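You operate a simulated robot arm through the tools that you are given. There is no shell and no other tool.

You are at the controls of a simulated robot arm. One attempt, no reset.

TASK
Tag the block on the mat by the orange tester's reading, then reset the tester and turn it off.
Fine: A tag from the open drawer on to the mat, green from 2.0 Mohm up, else yellow; shut the drawer; other tags and the leads stay; RESET once.
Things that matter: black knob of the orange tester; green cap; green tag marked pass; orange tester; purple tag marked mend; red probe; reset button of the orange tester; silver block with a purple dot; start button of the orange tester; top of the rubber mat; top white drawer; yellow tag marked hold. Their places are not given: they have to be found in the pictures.

It is judged by the outcome, as a careful person would: the job done as asked, and still so three seconds after it is handed in. It fails if anything else is knocked over, pushed out of place, dropped, spilled or broken.

THE ROBOT
A 7-joint arm with a four-finger gripper, fixed in place. Base frame: the origin is on the floor under the middle of its stand, x ahead of it, y to its left, z up. Units: mm, degrees, N and s.
It reaches about 1223 mm from its shoulder. Its first joint turns from -69.0 to 172.0 degrees. Payload 3.67 kg.
The TCP is the grasp point between the finger pads, 28 mm short of the fingertips. In the tool frame z runs along the fingers and y along their closing line. The gripper opens to 112 mm; its body begins 73 mm behind the TCP.
Orientation is that of the tool frame in the base frame, as a unit quaternion [x, y, z, w]. With the fingers straight down and closing along the base's y, the tool's x points along the base's -x, its y along +y and its z along -z.

THE INTERFACE
- The arm moves only by the tool step_arm. Its argument "deltas" is a list of rows, each a list of 7 numbers: the turn, a rotation vector about the tool's x, y, z in units of 8 degrees (1.0 is 8 degrees), then the shift along the tool's x, y, z in units of 40 mm (1.0 is 40 mm), then the closure, from 0 (fully open) to 1 (shut). In form: [[ax, ay, az, dx, dy, dz, gripper], ...]. A call has 1 to 20 rows; each row shifts and turns the commanded pose from where the row before left it, along the tool's axes as they then stand. A call with a number of a shift or a turn outside -1 to 1 is refused whole. Rows are played at 5 a second. More than 50 mm and 8.6 degrees between two rows, or a gripper value outside its range, and nothing of the call is played. A pose out of reach is approached as far as the arm can. The call stops where the force on the tool passes 40 N (or 10 N more than at its start, if that is more) or the arm is blocked; 0.2 s more then pass. Each finger travels about 102.5 mm/s and halts on what it meets, pressing with about 30 N; the grip force reading is that of the motor and also rises with nothing between the fingers. The clock runs only during rows and for 0.2 s after the last one: add rows that do not move to give the fingers time. The reply holds the time, the measured pose of the TCP, the force on the tool along the base axes, the opening and the grip force, in the units named above and with some noise, with the torque about the TCP (base axes, N m) and any sound that the robot's microphone picked up.
- Cameras (640 x 400 px; columns grow to the right, rows downward): "scene" is fixed at [220.7, -499.6, 1251.1]; the picture's right is [0.15, -0.99, 0.00], its down [-0.48, -0.07, -0.88] and it looks along [0.87, 0.14, -0.48] (base axes); focal length 214 px, centre (320, 200). "wrist" rides on the gripper at [60, -18, -104] in the tool frame; the picture's right is [0.29, 0.96, 0.00], its down [-0.80, 0.24, -0.55] and it looks along [-0.53, 0.16, 0.83] (tool axes); focal length 234 px, centre (320, 200).
- get_image(camera): a new picture of that camera. No time passes.
- slide_trunk(by): slides the trunk up (or, below 0, down) by that many mm; the arm rides with it, the base frame stays. It gives what a move gives, with no picture.
- probe_pixels(camera, pixels): there is no depth. For up to 12 entries [column, row, z] of the newest picture of that camera ("zoom" is the newest enlarged one), the place [x, y] in the base frame at which the ray of that pixel passes the height z, good to about 2 mm. No time passes.
- inspect(camera, box): a new picture of the part [left, top, right, bottom] of that camera's present view, enlarged. No time passes.
- job_done(): hands the job in; it is judged then, once.

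Unless the task says otherwise, let go and move clear before handing in.

The tools are called after "Call:" by a JSON object that holds its "name" and its "arguments". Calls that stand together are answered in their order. step_arm: Moves the arm, as the interface text tells. Its arguments: {"type":"object","properties":{"deltas":{"type":"array"}},"required":["deltas"]} The other tools are called the same way: slide_trunk (by) moves the trunk up or down; get_image (camera) takes a picture; probe_pixels (camera, pixels) gives the place at which the rays of pixels pass given heights; inspect (camera, box) takes an enlarged picture of a part of a camera's view; job_done () hands the job in.

At the start:

```text
clock: 0.0
position: [822.9, -316.1, 1207.6]
tool_rot: [0.001, 1.0, -0.001, 0.001]
force: [0.1, 0.2, -0.1]
moment: [-0.02, 0.0, 0.03]
gripper_width: 111.9
finger_force: 0.1
trunk travel left (down, up): [-600.0, 240.0]
```

scene: 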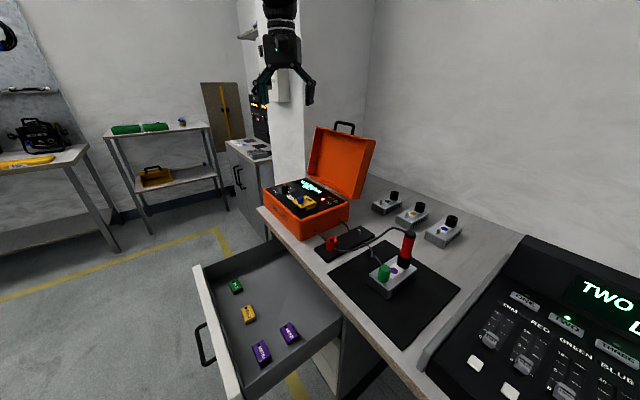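
wrist: 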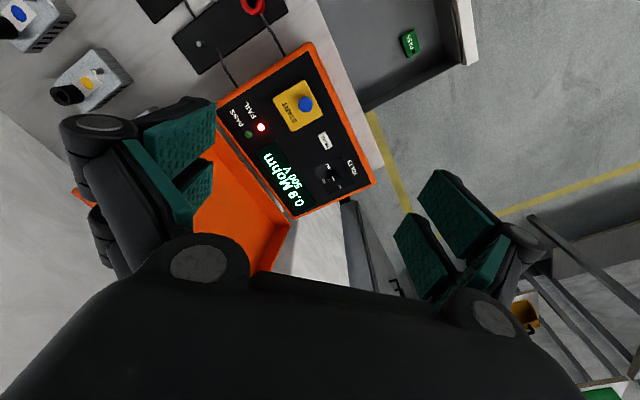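

The wrist picture shows the tester panel with a display reading near (285,180) that looks like "0.9 Mohm 500 V", with a red FAIL lamp at (262,127). I'll enlarge the tester, the mat and the drawer to make sure.

Call:
{"name": "inspect", "arguments": {"camera": "wrist", "box": [200, 40, 400, 230]}}

Call:
{"name": "inspect", "arguments": {"camera": "scene", "box": [250, 110, 480, 330]}}

Call:
{"name": "inspect", "arguments": {"camera": "scene", "box": [180, 240, 360, 400]}}

```text
2.11 times, centred on (300, 135) of wrist
```

zoom: 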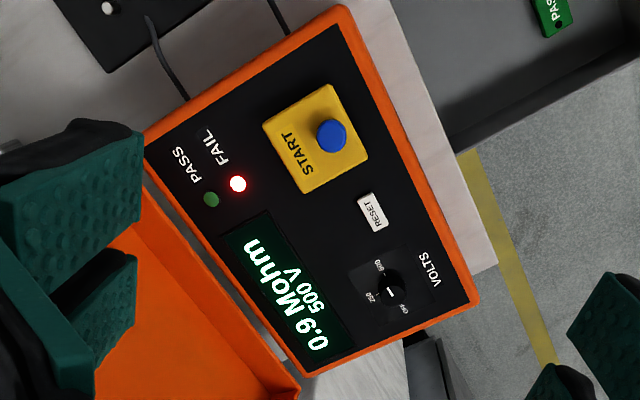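

```text
1.82 times, centred on (365, 220) of scene
```

zoom: 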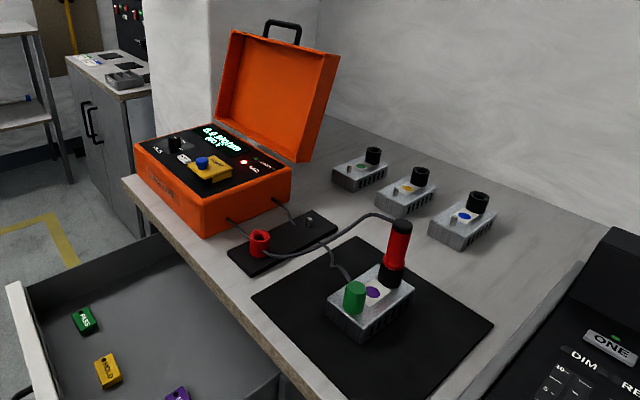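

```text
2.50 times, centred on (270, 320) of scene
```

zoom: 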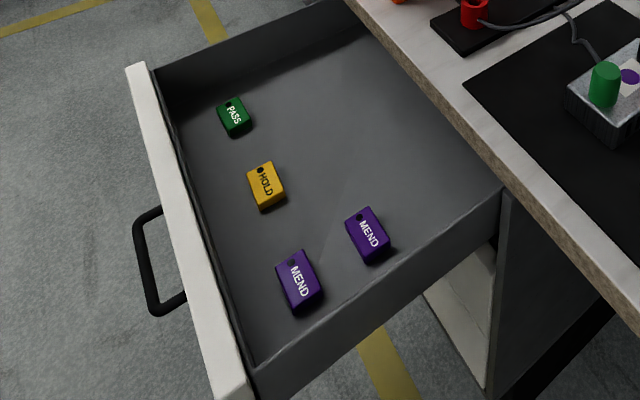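

The zoom shows 0.9 Mohm at 500 V with the FAIL lamp lit, so the yellow HOLD tag is the one to use. To find heights, I'll probe the same features in both cameras.

Call:
{"name": "probe_pixels", "arguments": {"camera": "scene", "pixels": [[291, 188, 900], [291, 188, 880], [258, 208, 800], [258, 208, 780], [235, 286, 650], [235, 286, 700], [235, 286, 600], [249, 314, 650], [398, 280, 800], [398, 280, 780], [330, 250, 800], [330, 250, 780]]}}

Call:
{"name": "probe_pixels", "arguments": {"camera": "wrist", "pixels": [[305, 104, 900], [305, 104, 880], [383, 165, 800], [383, 165, 780], [409, 43, 650], [409, 43, 700], [409, 43, 600], [324, 140, 900], [330, 178, 900], [252, 4, 800], [252, 4, 780]]}}

```text
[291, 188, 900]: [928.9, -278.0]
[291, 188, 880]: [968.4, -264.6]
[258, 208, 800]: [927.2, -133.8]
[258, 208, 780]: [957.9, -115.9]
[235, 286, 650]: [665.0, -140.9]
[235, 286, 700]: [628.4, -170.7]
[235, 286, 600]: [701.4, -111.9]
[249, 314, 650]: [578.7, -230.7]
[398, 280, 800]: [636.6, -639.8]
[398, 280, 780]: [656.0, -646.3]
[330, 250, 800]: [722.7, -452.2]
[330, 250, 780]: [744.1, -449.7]
```

```text
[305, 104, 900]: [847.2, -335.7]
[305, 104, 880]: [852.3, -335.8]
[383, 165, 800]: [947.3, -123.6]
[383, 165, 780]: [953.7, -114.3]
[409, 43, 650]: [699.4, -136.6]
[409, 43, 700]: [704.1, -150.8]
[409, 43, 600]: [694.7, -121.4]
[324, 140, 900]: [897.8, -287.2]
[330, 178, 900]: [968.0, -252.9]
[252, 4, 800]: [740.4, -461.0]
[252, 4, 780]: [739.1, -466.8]
```

The table top comes out near z = 780 and the green tag near z = 605. Next I'll probe the table edge, mat corners, drawer corners and tester controls.

Call:
{"name": "probe_pixels", "arguments": {"camera": "scene", "pixels": [[258, 208, 780], [430, 395, 780], [328, 273, 782], [392, 240, 782], [460, 290, 782], [405, 349, 782], [199, 266, 690], [240, 395, 690], [285, 189, 890], [290, 197, 890], [299.6, 199, 900], [249, 313, 608]]}}

Call:
{"name": "probe_pixels", "arguments": {"camera": "wrist", "pixels": [[333, 177, 890], [324.5, 140, 890], [305, 104, 900], [467, 65, 690], [455, 0, 690], [372, 182, 880], [313, 42, 880], [292, 215, 880], [218, 98, 880], [409, 43, 608]]}}

Call:
{"name": "inspect", "arguments": {"camera": "scene", "box": [255, 165, 355, 245]}}

Call:
{"name": "inspect", "arguments": {"camera": "scene", "box": [310, 210, 460, 320]}}

```text
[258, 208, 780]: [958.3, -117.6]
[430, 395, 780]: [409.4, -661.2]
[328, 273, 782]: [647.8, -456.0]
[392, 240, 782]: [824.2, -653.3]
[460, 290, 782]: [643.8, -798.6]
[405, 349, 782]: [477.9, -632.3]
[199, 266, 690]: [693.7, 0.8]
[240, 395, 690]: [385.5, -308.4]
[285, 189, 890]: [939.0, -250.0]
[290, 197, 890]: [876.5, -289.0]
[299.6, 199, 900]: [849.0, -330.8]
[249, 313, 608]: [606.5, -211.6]
```

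```text
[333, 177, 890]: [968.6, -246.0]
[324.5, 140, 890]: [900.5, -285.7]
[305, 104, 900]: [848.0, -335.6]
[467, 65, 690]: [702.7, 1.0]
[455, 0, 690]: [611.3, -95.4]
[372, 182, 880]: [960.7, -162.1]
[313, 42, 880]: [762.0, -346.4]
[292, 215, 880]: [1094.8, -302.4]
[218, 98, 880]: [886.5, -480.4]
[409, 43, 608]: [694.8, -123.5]
```

```text
5.00 times, centred on (305, 205) of scene
```

zoom: 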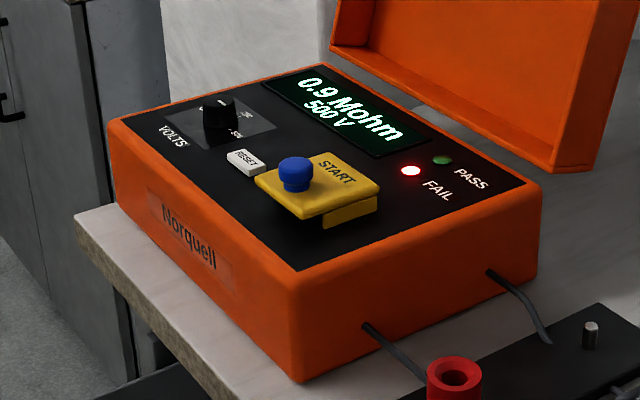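

```text
3.64 times, centred on (385, 265) of scene
```

zoom: 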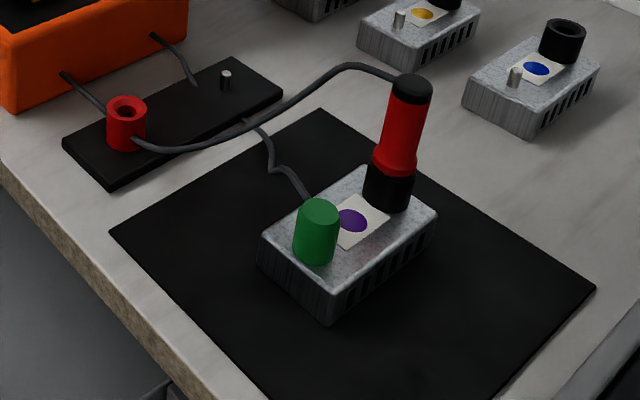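

The table is turned 45° to the base. Its edge lies along x−y≈1073, and the drawer slides shut along (+0.707, −0.707). The yellow tag is near (606, −212, 608), so I'll move over the drawer to see the tags from above.

Call:
{"name": "step_arm", "arguments": {"deltas": [[0, 0, 0, 0.9, 0.43, 0, 0], [0, 0, 0, 0.9, 0.43, 0, 0], [0, 0, 0, 0.9, 0.43, 0, 0], [0, 0, 0, 0.9, 0.43, 0, 0], [0, 0, 0, 0.9, 0.43, 0, 0], [0, 0, 0, 0.9, 0.43, 0, 0], [0, 0, 0, 0, 0, 1, 0], [0, 0, 0, 0, 0, 1, 0], [0, 0, 0, 0, 0, 1, 0], [0, 0, 0, 0, 0, 1, 0], [0, 0, 0, 0, 0, 1, 0], [0, 0, 0, 0, 0, 1, 0], [0, 0, 0, 0, 0, 1, 0], [0, 0, 0, 0, 0, 0, 0]]}}

Call:
{"name": "get_image", "arguments": {"camera": "wrist"}}

Call:
{"name": "get_image", "arguments": {"camera": "scene"}}

```text
clock: 3.0
position: [606.9, -213.4, 927.1]
tool_rot: [0.001, 1.0, 0.001, 0.001]
force: [0.3, 0.6, -0.5]
moment: [0.02, 0.05, 0.02]
gripper_width: 112.1
finger_force: 0.0
trunk travel left (down, up): [-600.0, 240.0]
```

```text
taken
```

wrist: 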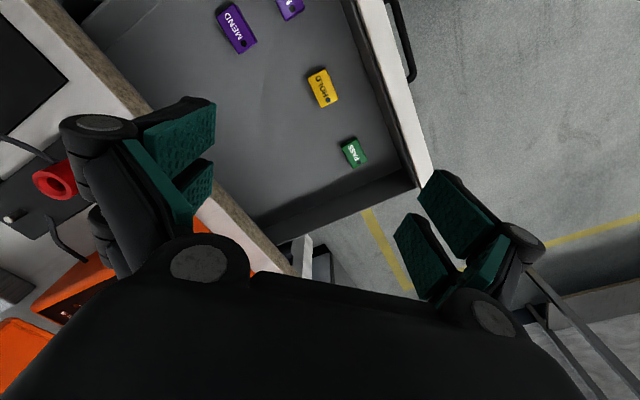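

```text
taken
```

scene: 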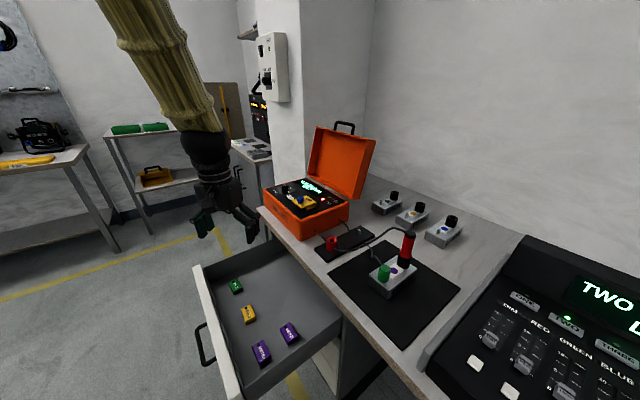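

The yellow HOLD tag is clear at (323,88) in the wrist view. I'll zoom in to get its corners and the drawer's height.

Call:
{"name": "inspect", "arguments": {"camera": "wrist", "box": [260, 20, 420, 200]}}

Call:
{"name": "probe_pixels", "arguments": {"camera": "wrist", "pixels": [[323, 88, 608], [323, 88, 600], [323, 88, 615], [354, 152, 608], [237, 27, 608], [430, 190, 690], [430, 190, 680], [412, 188, 690], [412, 188, 680], [265, 240, 600], [412, 75, 650]]}}

Call:
{"name": "probe_pixels", "arguments": {"camera": "scene", "pixels": [[249, 313, 608], [249, 313, 600], [249, 313, 615], [235, 286, 608], [289, 332, 608], [199, 264, 690], [199, 264, 680], [206, 266, 690], [206, 266, 680], [203, 325, 650], [196, 325, 650]]}}

```text
2.22 times, centred on (340, 110) of wrist
```

zoom: 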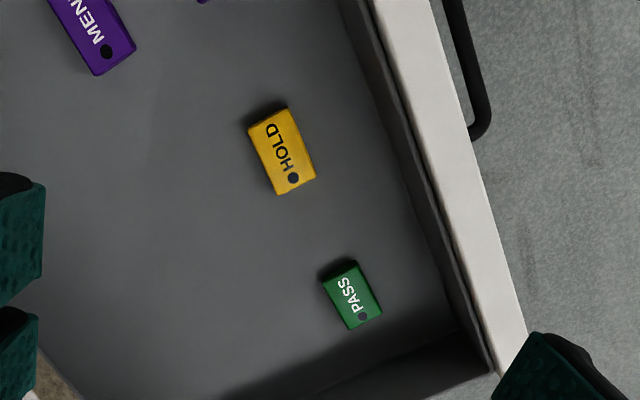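

```text
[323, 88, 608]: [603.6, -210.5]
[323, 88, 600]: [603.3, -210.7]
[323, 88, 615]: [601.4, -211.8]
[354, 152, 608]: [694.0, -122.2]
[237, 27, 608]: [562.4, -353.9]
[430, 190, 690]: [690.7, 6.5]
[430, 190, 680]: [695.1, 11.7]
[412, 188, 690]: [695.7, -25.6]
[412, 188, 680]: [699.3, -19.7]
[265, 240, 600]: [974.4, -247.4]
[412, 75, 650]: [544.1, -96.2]
```

```text
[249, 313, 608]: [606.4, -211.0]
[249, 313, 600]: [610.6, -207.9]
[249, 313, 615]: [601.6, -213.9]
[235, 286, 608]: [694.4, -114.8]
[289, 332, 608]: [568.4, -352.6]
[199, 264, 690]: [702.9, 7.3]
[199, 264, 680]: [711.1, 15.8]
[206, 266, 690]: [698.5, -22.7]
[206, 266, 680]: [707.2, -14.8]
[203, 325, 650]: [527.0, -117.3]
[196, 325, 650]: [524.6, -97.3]
```

I'll probe the tag's top-face corners in a fresh zoom to get its angle and size.

Call:
{"name": "inspect", "arguments": {"camera": "wrist", "box": [290, 55, 370, 115]}}

```text
6.67 times, centred on (330, 85) of wrist
```

zoom: 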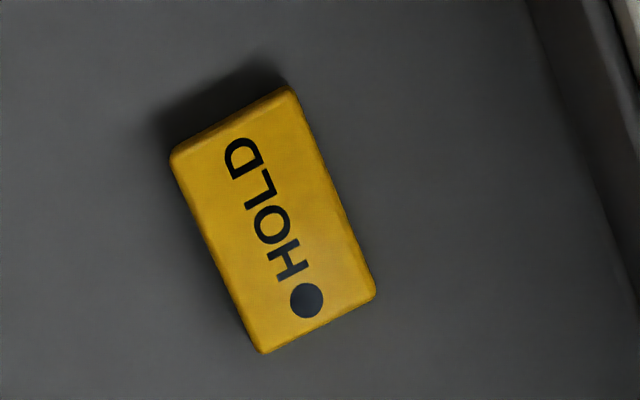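

Call:
{"name": "probe_pixels", "arguments": {"camera": "zoom", "pixels": [[182, 148, 610], [290, 92, 610], [370, 294, 610], [268, 345, 610], [172, 158, 595], [262, 352, 595], [278, 220, 610], [265, 230, 610]]}}

Call:
{"name": "inspect", "arguments": {"camera": "scene", "box": [225, 270, 275, 330]}}

```text
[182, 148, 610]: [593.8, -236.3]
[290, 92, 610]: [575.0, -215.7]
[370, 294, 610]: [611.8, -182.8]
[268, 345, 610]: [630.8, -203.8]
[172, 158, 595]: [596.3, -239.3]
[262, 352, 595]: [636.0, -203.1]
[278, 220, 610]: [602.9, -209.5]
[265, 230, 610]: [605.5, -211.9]
```

```text
6.67 times, centred on (250, 300) of scene
```

zoom: 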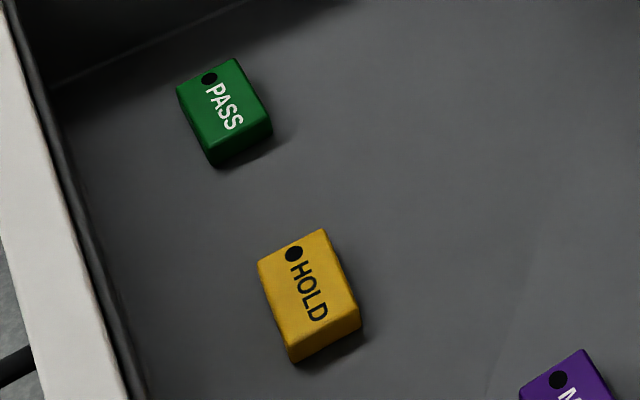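

The HOLD tag is about 50 × 28 mm, centred near (603, −210), with its long axis at about 42.5° and its top near z = 610. I'll turn the tool −42.6° about its z so it closes across the short side, part-close, go lower and look again.

Call:
{"name": "step_arm", "arguments": {"deltas": [[0, 0, -1, 0, 0, 0, 0.2], [0, 0, -1, 0, 0, 0, 0.4], [0, 0, -1, 0, 0, 0, 0.5], [0, 0, -1, 0, 0, 0, 0.5], [0, 0, -1, 0, 0, 0, 0.5], [0, 0, -0.33, 0, 0, 0, 0.5], [0, 0, 0, 0, 0, 1, 0.5], [0, 0, 0, 0, 0, 1, 0.5], [0, 0, 0, 0, 0, 1, 0.5], [0, 0, 0, 0, 0, 1, 0.5], [0, 0, 0, 0, 0, 0, 0.5]]}}

Call:
{"name": "get_image", "arguments": {"camera": "wrist"}}

Call:
{"name": "get_image", "arguments": {"camera": "scene"}}

```text
clock: 5.4
position: [605.4, -213.0, 766.8]
tool_rot: [-0.364, 0.932, 0.001, 0.002]
force: [-0.2, -0.1, -0.2]
moment: [0.02, -0.02, -0.02]
gripper_width: 55.8
finger_force: 0.0
trunk travel left (down, up): [-600.0, 240.0]
```

```text
taken
```

wrist: 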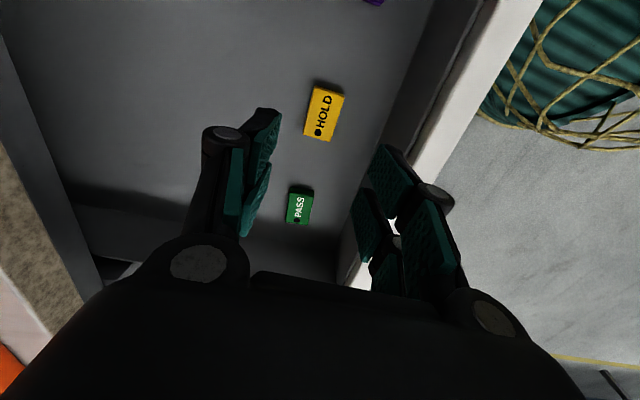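

```text
taken
```

scene: 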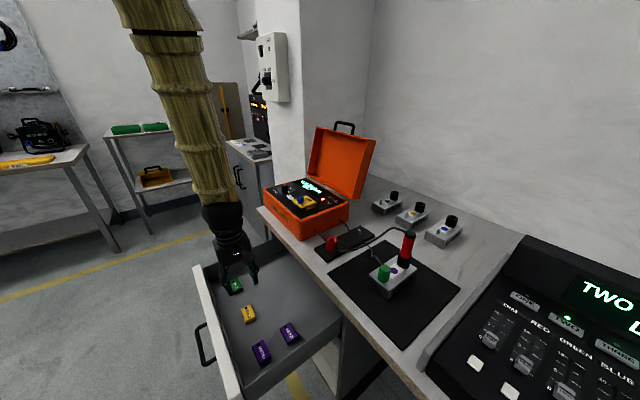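

The tag now sits between the fingers at (325,113) in the wrist view. I'll zoom in to fine-tune alignment and height.

Call:
{"name": "inspect", "arguments": {"camera": "wrist", "box": [270, 60, 390, 160]}}

```text
4.00 times, centred on (330, 110) of wrist
```

zoom: 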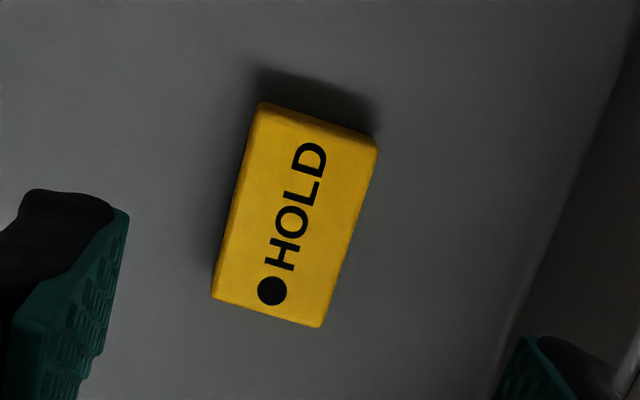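

Call:
{"name": "probe_pixels", "arguments": {"camera": "zoom", "pixels": [[262, 108, 610], [373, 144, 610], [322, 322, 610], [216, 292, 610], [296, 216, 610], [296, 216, 605], [296, 216, 615], [272, 291, 610], [272, 291, 605], [313, 157, 610], [555, 215, 593], [555, 215, 600]]}}

Call:
{"name": "inspect", "arguments": {"camera": "scene", "box": [225, 270, 275, 330]}}

```text
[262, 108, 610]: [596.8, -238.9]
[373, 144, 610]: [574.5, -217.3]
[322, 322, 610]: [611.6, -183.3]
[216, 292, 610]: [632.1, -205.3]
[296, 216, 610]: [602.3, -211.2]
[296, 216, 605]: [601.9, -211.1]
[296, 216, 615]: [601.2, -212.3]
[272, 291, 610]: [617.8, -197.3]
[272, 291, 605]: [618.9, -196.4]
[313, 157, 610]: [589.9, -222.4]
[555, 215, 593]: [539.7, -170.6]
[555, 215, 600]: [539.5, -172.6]
```

```text
6.67 times, centred on (250, 300) of scene
```

zoom: 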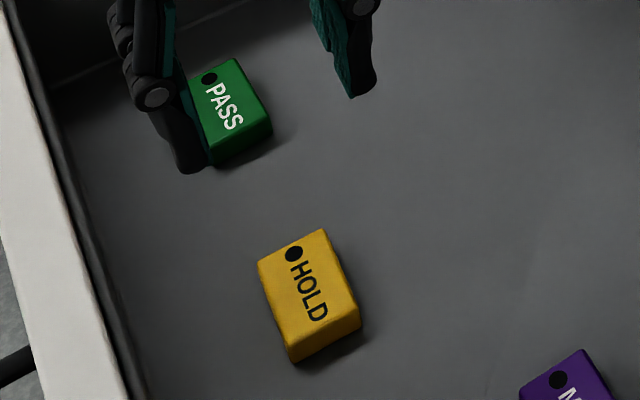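

I'll triangulate the tag's top height using its black dot, which is at (294,253) in the scene zoom.

Call:
{"name": "probe_pixels", "arguments": {"camera": "zoom", "pixels": [[294, 253, 600], [294, 253, 605], [294, 253, 610], [294, 253, 615], [294, 362, 590], [294, 362, 595], [294, 340, 610], [360, 328, 590], [360, 328, 595], [360, 308, 610], [326, 230, 610], [258, 262, 610]]}}

```text
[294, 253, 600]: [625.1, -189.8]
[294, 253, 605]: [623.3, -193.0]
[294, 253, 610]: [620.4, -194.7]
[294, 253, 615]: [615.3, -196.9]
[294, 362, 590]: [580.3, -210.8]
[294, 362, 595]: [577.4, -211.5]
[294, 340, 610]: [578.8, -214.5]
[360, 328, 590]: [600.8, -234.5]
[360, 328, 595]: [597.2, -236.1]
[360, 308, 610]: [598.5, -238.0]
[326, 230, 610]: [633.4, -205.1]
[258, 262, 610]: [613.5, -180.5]
```

The tag's top is near z = 612, its bottom near 594, and its centre at (604, −211), aligned with the tool. I'll descend to TCP z ≈ 626 so the fingertips sit just above the drawer floor, then check.

Call:
{"name": "step_arm", "arguments": {"deltas": [[0, 0, 0, 0, 0.06, 0.8, 0.5], [0, 0, 0, 0, 0, 0.8, 0.5], [0, 0, 0, 0, 0, 0.8, 0.5], [0, 0, 0, 0, 0, 0.6, 0.5], [0, 0, 0, 0, 0, 0.4, 0.5], [0, 0, 0, 0, 0, 0.12, 0.5], [0, 0, 0, 0, 0, 0, 0.5]]}}

Call:
{"name": "get_image", "arguments": {"camera": "wrist"}}

Call:
{"name": "inspect", "arguments": {"camera": "scene", "box": [190, 230, 310, 350]}}

```text
clock: 7.0
position: [603.9, -210.8, 626.9]
tool_rot: [-0.364, 0.931, 0.0, 0.001]
force: [-1.1, 0.2, 0.0]
moment: [0.0, 0.01, 0.0]
gripper_width: 55.9
finger_force: 0.0
trunk travel left (down, up): [-600.0, 240.0]
```

```text
taken
```

wrist: 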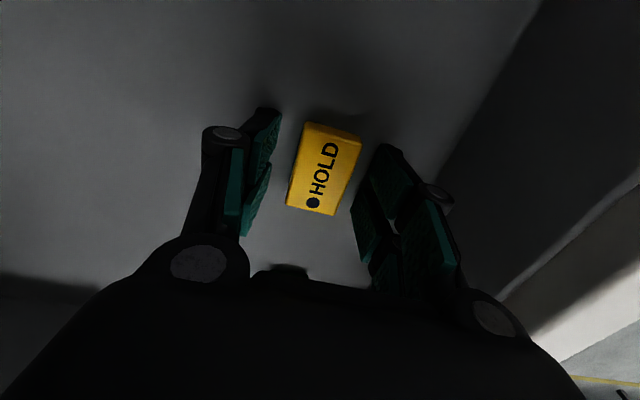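

```text
3.33 times, centred on (250, 290) of scene
```

zoom: 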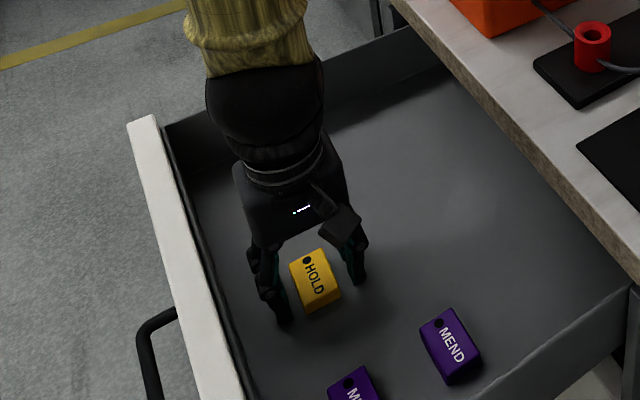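

The tag sits centred between the fingers at (322,172), with no contact force. I'll close on it.

Call:
{"name": "step_arm", "arguments": {"deltas": [[0, 0, 0, 0, 0, 0, 0.65], [0, 0, 0, 0, 0, 0, 0.75], [0, 0, 0, 0, 0, 0, 0.85], [0, 0, 0, 0, 0, 0, 0.95], [0, 0, 0, 0, 0, 0, 0.95], [0, 0, 0, 0, 0, 0, 0.95]]}}

Call:
{"name": "get_image", "arguments": {"camera": "wrist"}}

```text
clock: 8.4
position: [603.1, -210.3, 626.9]
tool_rot: [-0.363, 0.932, 0.0, 0.0]
force: [0.7, -0.9, 0.3]
moment: [0.0, 0.03, -0.01]
gripper_width: 33.3
finger_force: 30.0
trunk travel left (down, up): [-600.0, 240.0]
```

```text
taken
```

wrist: 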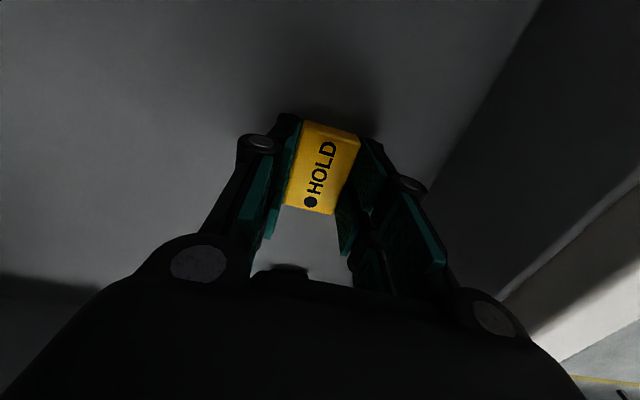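

The fingers stopped at 33.3 mm with 30 N, so the tag is held. I'll lift it straight up and check.

Call:
{"name": "step_arm", "arguments": {"deltas": [[0, 0, 0, 0, 0, -0.3, 0.95], [0, 0, 0, 0, 0, -0.6, 0.95], [0, 0, 0, 0, 0, -1, 0.95], [0, 0, 0, 0, 0, -1, 0.95], [0, 0, 0, 0, 0, -1, 0.95], [0, 0, 0, 0, 0, -1, 0.95], [0, 0, 0, 0, 0, -1, 0.95], [0, 0, 0, 0, 0, -1, 0.95], [0, 0, 0, 0, 0, -1, 0.95], [0, 0, 0, 0, 0, 0, 0.95]]}}

Call:
{"name": "get_image", "arguments": {"camera": "wrist"}}

Call:
{"name": "get_image", "arguments": {"camera": "scene"}}

```text
clock: 10.6
position: [604.4, -210.4, 942.0]
tool_rot: [-0.363, 0.932, 0.001, 0.0]
force: [-0.7, 0.3, -0.3]
moment: [-0.01, -0.01, 0.01]
gripper_width: 33.1
finger_force: 30.0
trunk travel left (down, up): [-600.0, 240.0]
```

```text
taken
```

wrist: 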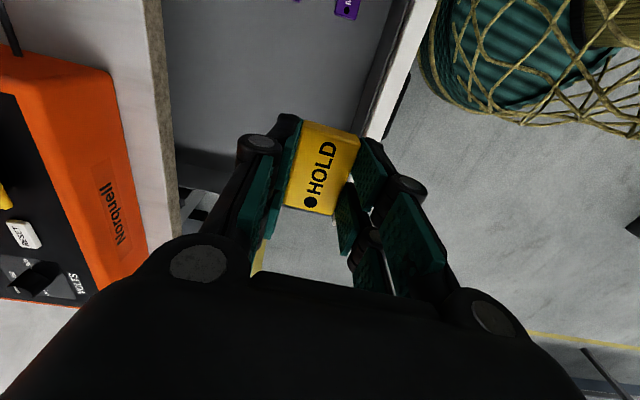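

```text
taken
```

scene: 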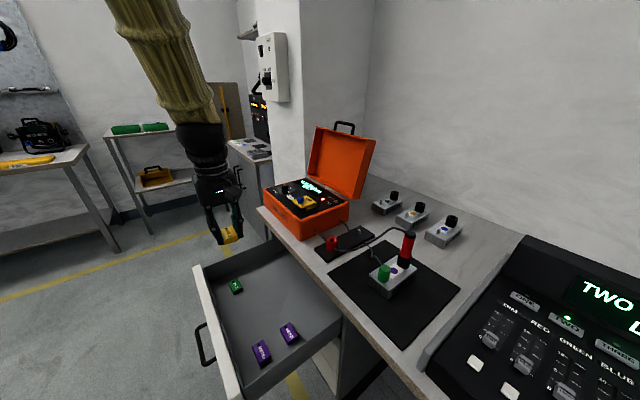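

The yellow tag is held and the other three remain in the drawer. I'll rise and move over the front part of the mat to look at the block and leads from above.

Call:
{"name": "step_arm", "arguments": {"deltas": [[0, 0, 0, 0, 0, -0.75, 0.95], [0, 0, 0, 0, 0, -0.75, 0.95], [0, 0, 0, 0.659, -0.714, 0, 0.95], [0, 0, 0, 0.659, -0.714, 0, 0.95], [0, 0, 0, 0.659, -0.714, 0, 0.95], [0, 0, 0, 0.659, -0.714, 0, 0.95], [0, 0, 0, 0.659, -0.714, 0, 0.95], [0, 0, 0, 0.659, -0.714, 0, 0.95], [0, 0, 0, 0.659, -0.714, 0, 0.95], [0, 0, 0, 0.659, -0.714, 0, 0.95], [0, 0, 0, 0, 0, 0, 0.95]]}}

Call:
{"name": "get_image", "arguments": {"camera": "wrist"}}

Call:
{"name": "get_image", "arguments": {"camera": "scene"}}

```text
clock: 13.0
position: [603.9, -521.5, 1002.9]
tool_rot: [-0.364, 0.932, 0.0, 0.0]
force: [-0.2, 0.4, 0.4]
moment: [-0.01, -0.01, 0.01]
gripper_width: 33.2
finger_force: 30.3
trunk travel left (down, up): [-600.0, 240.0]
```

```text
taken
```

wrist: 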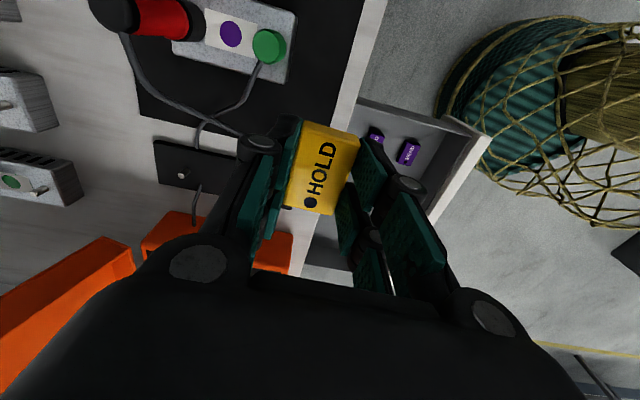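

```text
taken
```

scene: 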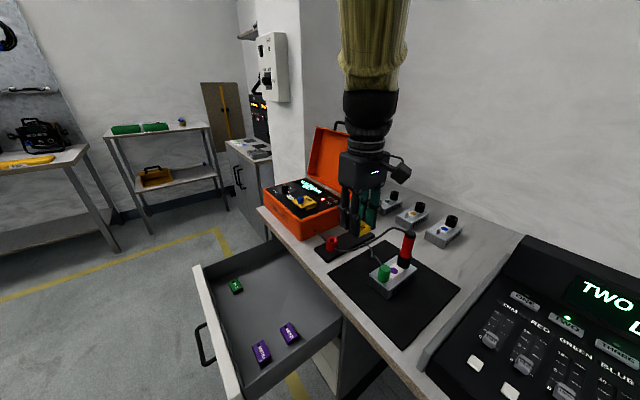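

Now I can see the block and the mat's front edge. I'll zoom in on that area to choose a free spot.

Call:
{"name": "inspect", "arguments": {"camera": "wrist", "box": [100, 0, 420, 200]}}

Call:
{"name": "inspect", "arguments": {"camera": "scene", "box": [310, 220, 470, 360]}}

```text
2.00 times, centred on (260, 100) of wrist
```

zoom: 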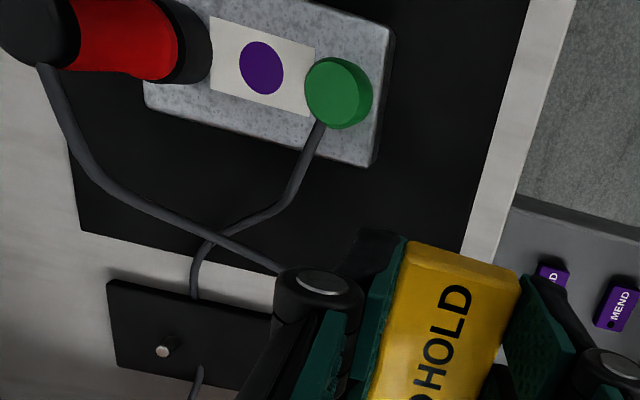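

```text
2.86 times, centred on (390, 290) of scene
```

zoom: 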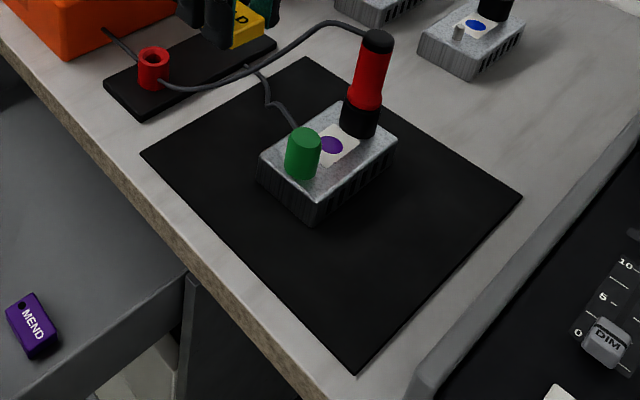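

Call:
{"name": "probe_pixels", "arguments": {"camera": "zoom", "pixels": [[140, 153, 782], [306, 57, 782], [522, 196, 782], [357, 375, 782], [258, 186, 783], [310, 227, 783], [397, 152, 783], [340, 300, 783], [275, 245, 783], [430, 230, 783]]}}

Call:
{"name": "probe_pixels", "arguments": {"camera": "wrist", "pixels": [[365, 0, 782], [335, 110, 782], [141, 115, 782], [284, 82, 820], [284, 82, 815], [296, 12, 820], [173, 53, 820], [268, 46, 850], [268, 46, 840]]}}

```text
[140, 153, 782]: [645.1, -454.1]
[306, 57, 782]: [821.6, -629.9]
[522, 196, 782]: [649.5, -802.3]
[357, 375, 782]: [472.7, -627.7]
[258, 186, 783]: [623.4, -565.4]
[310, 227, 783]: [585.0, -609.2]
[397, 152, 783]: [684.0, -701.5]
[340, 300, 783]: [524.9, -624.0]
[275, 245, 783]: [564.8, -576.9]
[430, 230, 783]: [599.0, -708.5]
```

```text
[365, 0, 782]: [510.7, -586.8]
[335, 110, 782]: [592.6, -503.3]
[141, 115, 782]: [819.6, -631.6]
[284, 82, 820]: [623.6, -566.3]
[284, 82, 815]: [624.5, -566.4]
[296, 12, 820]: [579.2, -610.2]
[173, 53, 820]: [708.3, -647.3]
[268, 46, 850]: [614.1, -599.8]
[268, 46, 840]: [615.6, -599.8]
```

The mat spans u 778–1026 and v −109–135 in table axes. The block takes u 841–958, v −17–43, and the leads are on the +v side. A free spot is u≈812, v≈−58, which is (533, −615), so I'll move over it while still high and check the view.

Call:
{"name": "step_arm", "arguments": {"deltas": [[0, 0, 0, 0.963, -0.174, 0, 0.95], [0, 0, 0, 0.963, -0.174, 0, 0.95], [0, 0, 0, 0.963, -0.174, 0, 0.95], [0, 0, 0, 0, 0, 0, 0.95]]}}

Call:
{"name": "get_image", "arguments": {"camera": "wrist"}}

Call:
{"name": "get_image", "arguments": {"camera": "scene"}}

Call:
{"name": "probe_pixels", "arguments": {"camera": "scene", "pixels": [[418, 367, 782], [418, 350, 810], [525, 237, 900], [520, 270, 782], [460, 300, 820], [445, 345, 820]]}}

```text
clock: 14.0
position: [533.7, -615.9, 1003.0]
tool_rot: [-0.364, 0.931, 0.0, 0.0]
force: [1.0, 0.1, -0.7]
moment: [0.0, 0.05, 0.02]
gripper_width: 32.8
finger_force: 30.1
trunk travel left (down, up): [-600.0, 240.0]
```

```text
taken
```

wrist: 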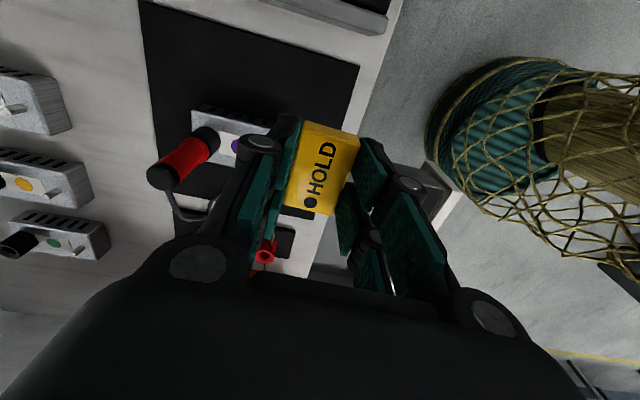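

```text
taken
```

scene: 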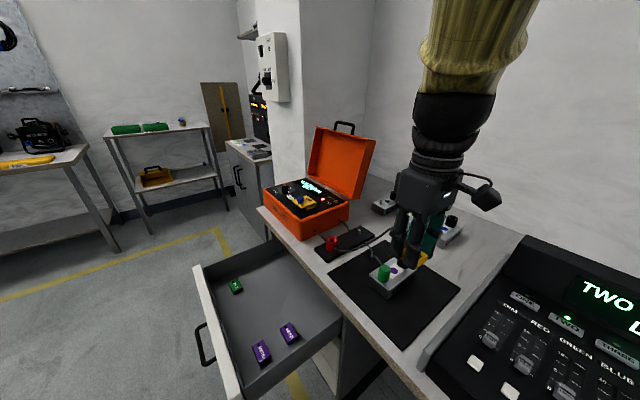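

```text
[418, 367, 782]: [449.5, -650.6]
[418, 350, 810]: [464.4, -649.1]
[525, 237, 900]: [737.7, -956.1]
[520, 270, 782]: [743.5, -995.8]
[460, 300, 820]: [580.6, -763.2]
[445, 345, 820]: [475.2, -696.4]
```

The spot below the tag is clear: the mat corner is at (360,68) and the block is to the left. The console starts around v = −142 and is low there. I'll descend to about 20 mm above the mat and check.

Call:
{"name": "step_arm", "arguments": {"deltas": [[0, 0, 0, 0, 0, 1, 0.95], [0, 0, 0, 0, 0, 1, 0.95], [0, 0, 0, 0, 0, 1, 0.95], [0, 0, 0, 0, 0, 0.8, 0.95], [0, 0, 0, 0, 0, 0.4, 0.95], [0, 0, 0, 0, 0, 0, 0.95]]}}

Call:
{"name": "get_image", "arguments": {"camera": "wrist"}}

Call:
{"name": "inspect", "arguments": {"camera": "scene", "box": [350, 180, 550, 380]}}

```text
clock: 15.4
position: [532.8, -614.4, 834.0]
tool_rot: [-0.363, 0.932, 0.0, 0.0]
force: [-0.7, 0.8, 0.5]
moment: [0.0, -0.02, 0.0]
gripper_width: 33.3
finger_force: 30.1
trunk travel left (down, up): [-600.0, 240.0]
```

```text
taken
```

wrist: 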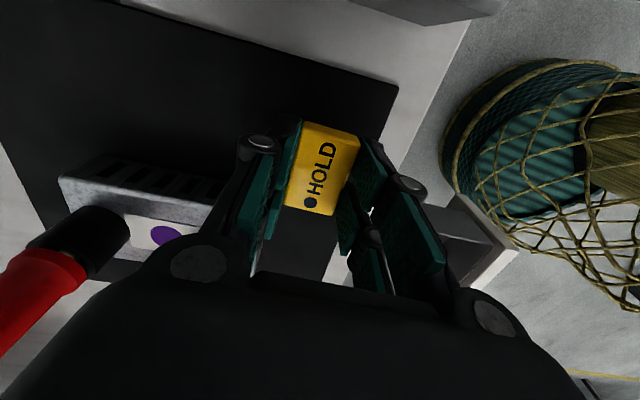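

```text
2.00 times, centred on (450, 280) of scene
```

zoom: 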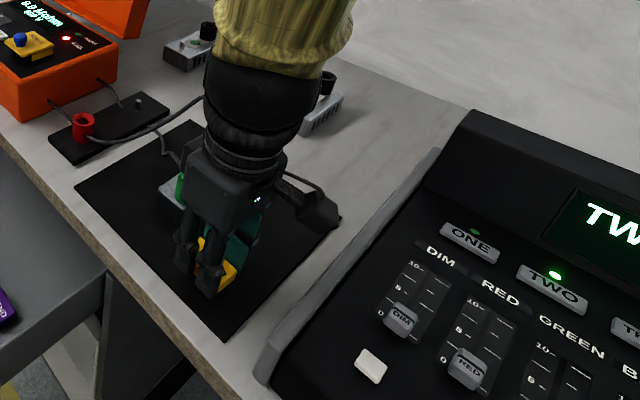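

The tag is about 20 mm above a clear patch of mat and nothing is close by. I'll lower in small steps, watching for contact.

Call:
{"name": "step_arm", "arguments": {"deltas": [[0, 0, 0, 0, 0, 0.1, 0.95], [0, 0, 0, 0, 0, 0.1, 0.95], [0, 0, 0, 0, 0, 0.1, 0.95], [0, 0, 0, 0, 0, 0.05, 0.95], [0, 0, 0, 0, 0, 0.0, 0.95]]}}

Call:
{"name": "inspect", "arguments": {"camera": "scene", "box": [380, 270, 440, 340]}}

```text
clock: 16.6
position: [533.7, -615.4, 820.5]
tool_rot: [-0.363, 0.932, 0.0, 0.0]
force: [0.4, 1.4, -0.6]
moment: [0.01, 0.0, 0.01]
gripper_width: 33.2
finger_force: 29.9
trunk travel left (down, up): [-600.0, 240.0]
```

```text
5.71 times, centred on (410, 305) of scene
```

zoom: 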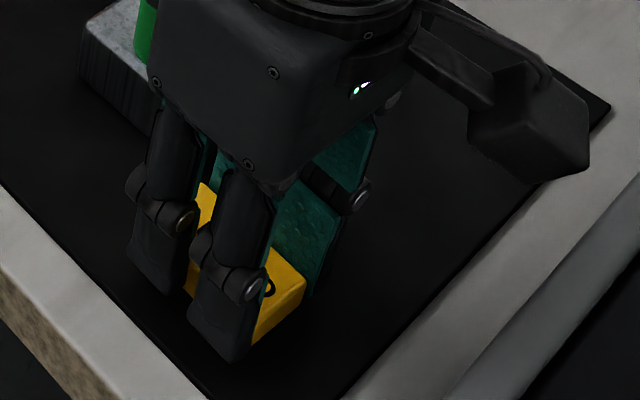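

Call:
{"name": "step_arm", "arguments": {"deltas": [[0, 0, 0, 0, 0, 0.04, 0.95], [0, 0, 0, 0, 0, 0.03, 0.95], [0, 0, 0, 0, 0, 0.03, 0.95], [0, 0, 0, 0, 0, 0, 0.95]]}}

```text
clock: 17.6
position: [533.7, -616.7, 816.6]
tool_rot: [-0.363, 0.932, 0.0, 0.001]
force: [-0.4, 0.2, 3.1]
moment: [0.01, 0.04, 0.0]
gripper_width: 33.3
finger_force: 30.3
trunk travel left (down, up): [-600.0, 240.0]
```

The upward force has risen to about 3 N at z = 816.6, which suggests first contact. I'll lower another 1–2 mm to confirm.

Call:
{"name": "step_arm", "arguments": {"deltas": [[0, 0, 0, 0, 0, 0.025, 0.95], [0, 0, 0, 0, 0, 0, 0.95]]}}

```text
clock: 18.2
position: [534.9, -615.1, 816.4]
tool_rot: [-0.363, 0.932, -0.001, 0.001]
force: [1.6, -2.8, 11.9]
moment: [-0.07, -0.05, 0.02]
gripper_width: 33.0
finger_force: 30.2
trunk travel left (down, up): [-600.0, 240.0]
```

Force is now 12 N, so the tag is on the mat. I'll ease off slightly, open the fingers a little and lift straight up.

Call:
{"name": "step_arm", "arguments": {"deltas": [[0, 0, 0, 0, 0, -0.025, 0.95], [0, 0, 0, 0, 0, 0, 0.66], [0, 0, 0, 0, 0, 0, 0.62], [0, 0, 0, 0, 0, 0, 0.58], [0, 0, 0, 0, 0, 0, 0.55], [0, 0, 0, 0, 0, 0, 0.55]]}}

Call:
{"name": "get_image", "arguments": {"camera": "wrist"}}

```text
clock: 19.6
position: [532.8, -616.1, 816.5]
tool_rot: [-0.363, 0.932, -0.001, 0.0]
force: [0.1, -0.1, -0.1]
moment: [0.0, 0.03, -0.01]
gripper_width: 50.4
finger_force: 0.1
trunk travel left (down, up): [-600.0, 240.0]
```

```text
taken
```

wrist: 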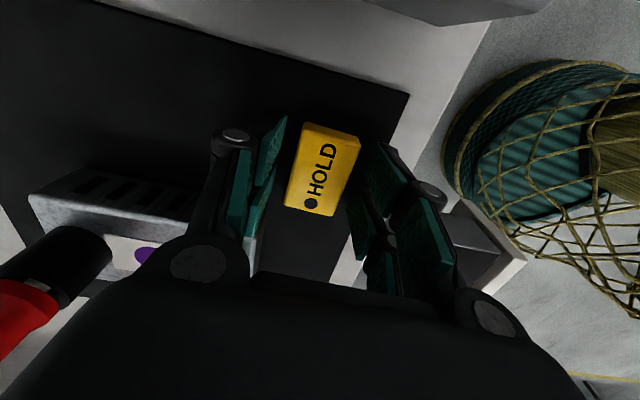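

The tag is free of both finger pairs and lying flat on the mat. I'll lift straight up and check both views.

Call:
{"name": "step_arm", "arguments": {"deltas": [[0, 0, 0, 0, 0, -0.3, 0.55], [0, 0, 0, 0, 0, -0.6, 0.55], [0, 0, 0, 0, 0, -1, 0.55], [0, 0, 0, 0, 0, -1, 0.55], [0, 0, 0, 0, 0, -1, 0.55], [0, 0, 0, 0, 0, -1, 0.55], [0, 0, 0, 0, 0, -0.3, 0.55], [0, 0, 0, 0, 0, 0, 0.55]]}}

Call:
{"name": "get_image", "arguments": {"camera": "wrist"}}

Call:
{"name": "get_image", "arguments": {"camera": "scene"}}

```text
clock: 21.4
position: [533.4, -616.2, 1025.5]
tool_rot: [-0.364, 0.931, 0.0, 0.0]
force: [-0.4, 0.4, -0.4]
moment: [0.05, 0.02, 0.0]
gripper_width: 50.3
finger_force: 0.0
trunk travel left (down, up): [-600.0, 240.0]
```

```text
taken
```

wrist: 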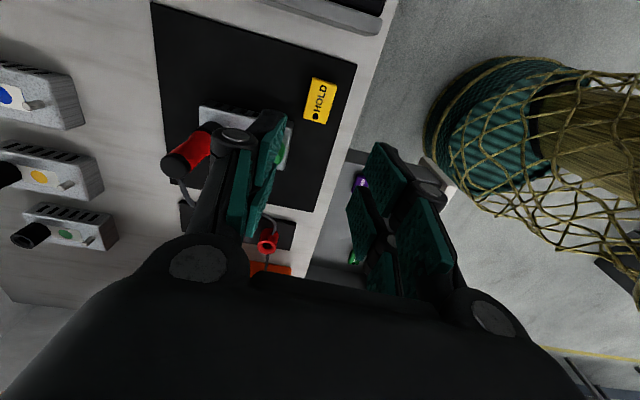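

```text
taken
```

scene: 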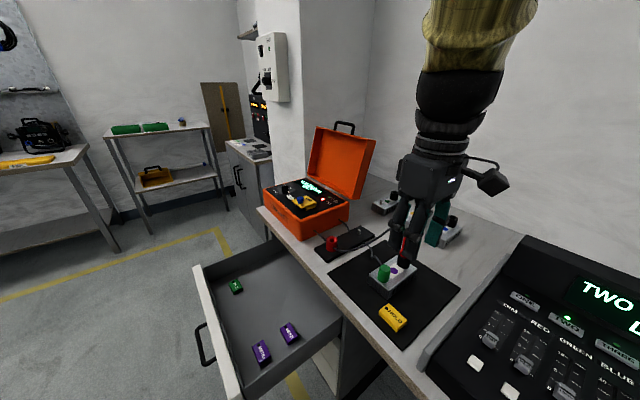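

The yellow tag lies on the mat at (393,317) in the scene, and the block and leads look unmoved. Next is the drawer, so I'll check its front panel and handle closely for a pushing point.

Call:
{"name": "inspect", "arguments": {"camera": "scene", "box": [180, 250, 320, 400]}}

Call:
{"name": "inspect", "arguments": {"camera": "scene", "box": [350, 230, 470, 350]}}

```text
2.67 times, centred on (250, 325) of scene
```

zoom: 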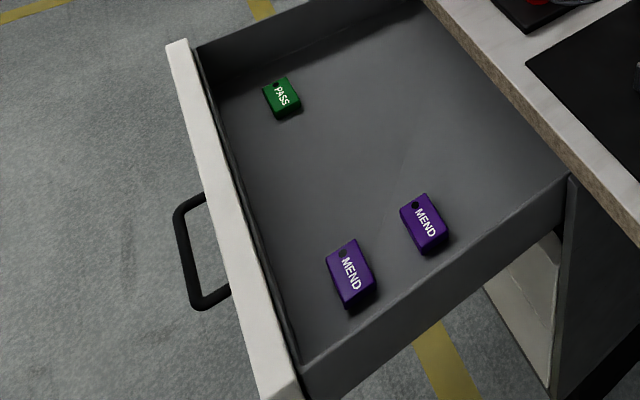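

```text
3.33 times, centred on (410, 290) of scene
```

zoom: 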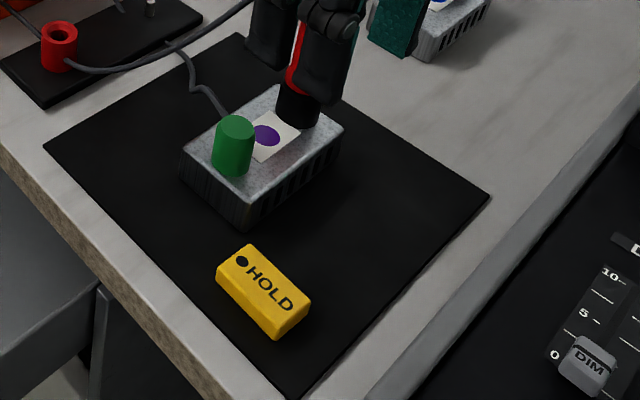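

I'll swing back over in front of the drawer, staying high, and close the fingers for pushing.

Call:
{"name": "step_arm", "arguments": {"deltas": [[0, 0, 0, -0.56, 0.759, 0, 0.6], [0, 0, 0, -0.56, 0.759, 0, 0.7], [0, 0, 0, -0.56, 0.759, 0, 0.8], [0, 0, 0, -0.56, 0.759, 0, 0.9], [0, 0, 0, -0.56, 0.759, 0, 1], [0, 0, 0, -0.56, 0.759, 0, 1], [0, 0, 0, -0.56, 0.759, 0, 1], [0, 0, 0, -0.56, 0.759, 0, 1], [0, 0, 0, -0.56, 0.759, 0, 1], [0, 0, 0, -0.56, 0.759, 0, 1], [0, 0, 0, -0.56, 0.759, 0, 1], [0, 0, 0, -0.56, 0.759, 0, 1], [0, 0, 0, -0.56, 0.759, 0, 1], [0, 0, 0, -0.56, 0.759, 0, 1], [0, 0, 0, 0, 0, 0, 1]]}}

Call:
{"name": "get_image", "arguments": {"camera": "wrist"}}

Call:
{"name": "get_image", "arguments": {"camera": "scene"}}

```text
clock: 24.6
position: [475.3, -91.1, 1024.9]
tool_rot: [-0.363, 0.932, 0.002, 0.0]
force: [-0.9, -0.4, -0.9]
moment: [0.0, -0.04, 0.01]
gripper_width: 0.0
finger_force: 30.2
trunk travel left (down, up): [-600.0, 240.0]
```

```text
taken
```

wrist: 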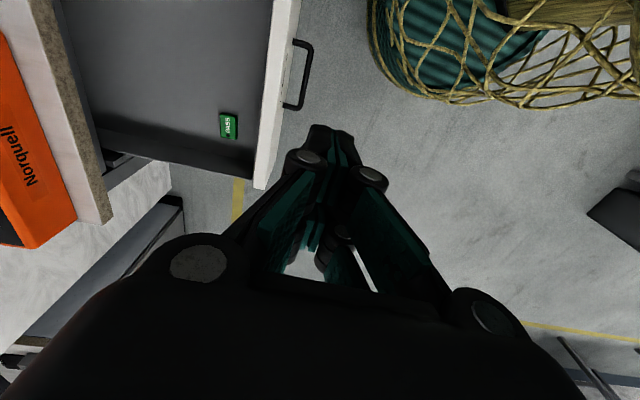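

```text
taken
```

scene: 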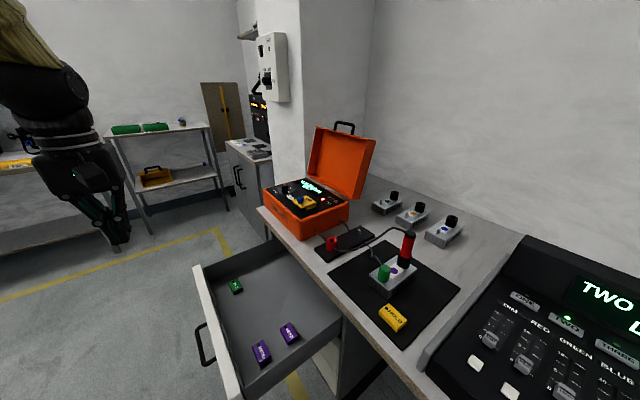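

I'll triangulate the handle ends and the panel's top edge from both views.

Call:
{"name": "inspect", "arguments": {"camera": "wrist", "box": [220, 20, 340, 200]}}

Call:
{"name": "probe_pixels", "arguments": {"camera": "wrist", "pixels": [[299, 108, 650], [299, 108, 620], [311, 44, 650], [311, 44, 620], [264, 188, 690], [264, 188, 680], [300, 0, 690], [275, 0, 690], [254, 186, 690]]}}

Call:
{"name": "probe_pixels", "arguments": {"camera": "scene", "pixels": [[197, 328, 650], [197, 328, 620], [206, 364, 650], [206, 364, 620], [193, 267, 690], [193, 267, 680], [201, 264, 690], [201, 264, 680], [244, 397, 690]]}}

```text
2.22 times, centred on (280, 110) of wrist
```

zoom: 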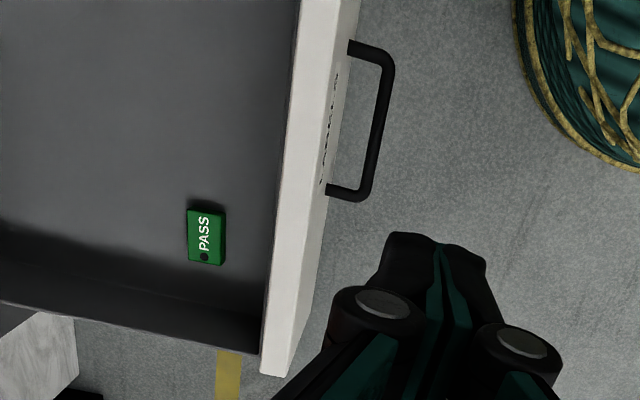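

```text
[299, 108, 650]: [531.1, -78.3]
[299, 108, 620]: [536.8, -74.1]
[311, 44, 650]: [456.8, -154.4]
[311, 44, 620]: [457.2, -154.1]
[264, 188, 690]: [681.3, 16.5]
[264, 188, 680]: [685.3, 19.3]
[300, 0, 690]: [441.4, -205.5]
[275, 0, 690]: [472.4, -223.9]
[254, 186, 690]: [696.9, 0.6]
```

```text
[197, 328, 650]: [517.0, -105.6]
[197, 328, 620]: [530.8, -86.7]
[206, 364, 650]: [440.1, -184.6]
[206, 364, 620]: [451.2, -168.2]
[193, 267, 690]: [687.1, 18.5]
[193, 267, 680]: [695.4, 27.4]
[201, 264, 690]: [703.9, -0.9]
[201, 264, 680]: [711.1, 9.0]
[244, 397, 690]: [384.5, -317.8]
```

The handle is at z≈600 and u≈434. The panel's outer face is at u≈471 and its rim at z≈695, with the middle at v≈272. I'll check how far the robot's own column (teal, near (375,40)) reaches before tilting the fingers forward.

Call:
{"name": "probe_pixels", "arguments": {"camera": "wrist", "pixels": [[370, 30, 400], [370, 30, 700], [385, 70, 400], [385, 70, 700], [440, 97, 400], [440, 97, 700]]}}

Call:
{"name": "probe_pixels", "arguments": {"camera": "scene", "pixels": [[343, 317, 695], [343, 317, 680], [345, 319, 690], [258, 216, 745], [430, 399, 745]]}}

```text
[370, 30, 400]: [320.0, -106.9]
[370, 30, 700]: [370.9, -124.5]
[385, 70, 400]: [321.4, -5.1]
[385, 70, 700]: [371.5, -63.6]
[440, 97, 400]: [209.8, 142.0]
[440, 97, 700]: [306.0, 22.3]
```

```text
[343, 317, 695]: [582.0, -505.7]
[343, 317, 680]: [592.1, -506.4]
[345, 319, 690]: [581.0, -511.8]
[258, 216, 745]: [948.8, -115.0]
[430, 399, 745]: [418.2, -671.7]
```

The cabinet front is near u≈765, so the drawer has about 270 mm of travel. I'll tilt the fingers 24° forward so the tips lead, then lower in front of the panel to about z = 745 and check.

Call:
{"name": "step_arm", "arguments": {"deltas": [[1, 0, 0, 0, 0, 0, 1], [1, 0, 0, 0, 0, 0, 1], [1, 0, 0, 0, 0, 0, 1], [0, 0, 0, 0, 0.4, 0.9, 1], [0, 0, 0, 0, 0.4, 0.9, 1], [0, 0, 0, 0, 0.4, 0.9, 1], [0, 0, 0, 0, 0.4, 0.9, 1], [0, 0, 0, 0, 0.4, 0.9, 1], [0, 0, 0, 0, 0.4, 0.9, 1], [0, 0, 0, 0, 0.4, 0.9, 1], [0, 0, 0, 0, 0, 0, 1]]}}

Call:
{"name": "get_image", "arguments": {"camera": "wrist"}}

Call:
{"name": "get_image", "arguments": {"camera": "scene"}}

```text
clock: 27.0
position: [474.9, -90.4, 749.2]
tool_rot: [-0.357, 0.911, -0.195, 0.076]
force: [0.2, -0.4, 0.3]
moment: [0.0, -0.03, 0.01]
gripper_width: 0.0
finger_force: 29.7
trunk travel left (down, up): [-600.0, 240.0]
```

```text
taken
```

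wrist: 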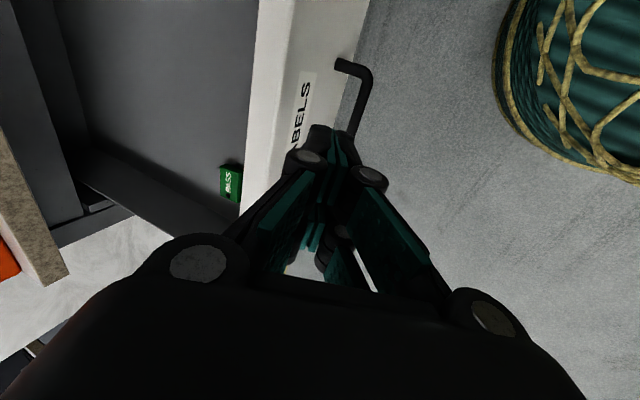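

```text
taken
```

scene: 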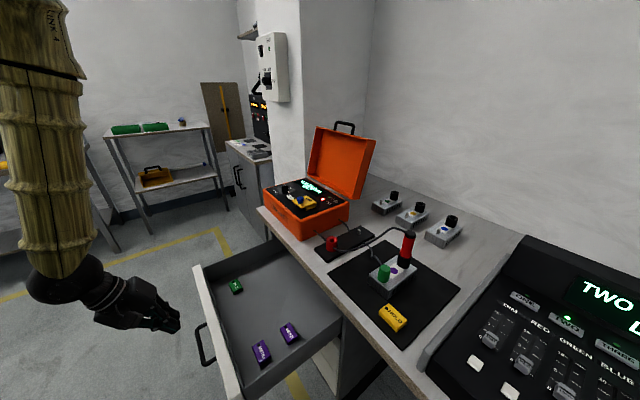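

The fingers are clear in front of the panel (label "…BELS", rim at x≈350 in the wrist view). I'll lower to z≈682 and ease forward to meet the panel.

Call:
{"name": "step_arm", "arguments": {"deltas": [[0, 0, 0, 0, 0.34, 0.77, 1], [0, 0, 0, 0, 0.34, 0.77, 1], [0, 0, 0, 0, 0, 0, 1], [0, 0, 0, -0.012, -0.274, 0.122, 1], [0, 0, 0, -0.012, -0.274, 0.122, 1], [0, 0, 0, -0.008, -0.183, 0.081, 1], [0, 0, 0, 0, 0, 0, 1]]}}

Call:
{"name": "get_image", "arguments": {"camera": "wrist"}}

Call:
{"name": "inspect", "arguments": {"camera": "scene", "box": [120, 230, 320, 400]}}

```text
clock: 28.6
position: [497.9, -113.3, 682.8]
tool_rot: [-0.356, 0.911, -0.193, 0.076]
force: [-0.1, -0.3, 0.0]
moment: [-0.01, 0.0, -0.01]
gripper_width: 0.0
finger_force: 29.8
trunk travel left (down, up): [-600.0, 240.0]
```

```text
taken
```

wrist: 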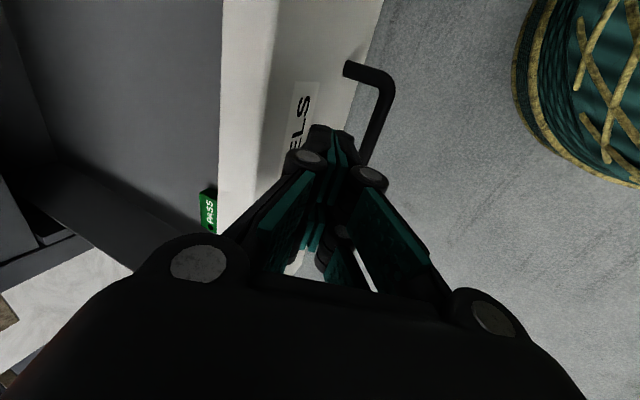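

```text
2.35 times, centred on (220, 315) of scene
```

zoom: 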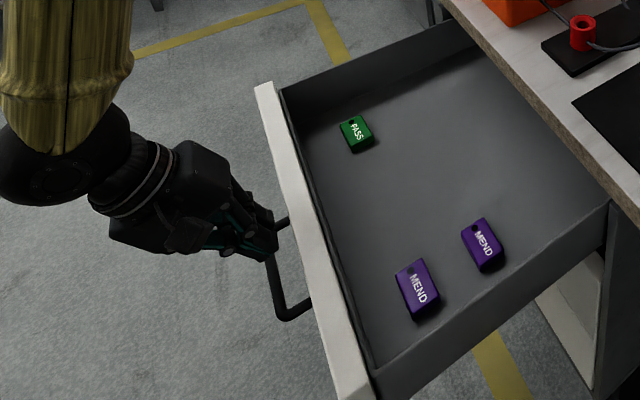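

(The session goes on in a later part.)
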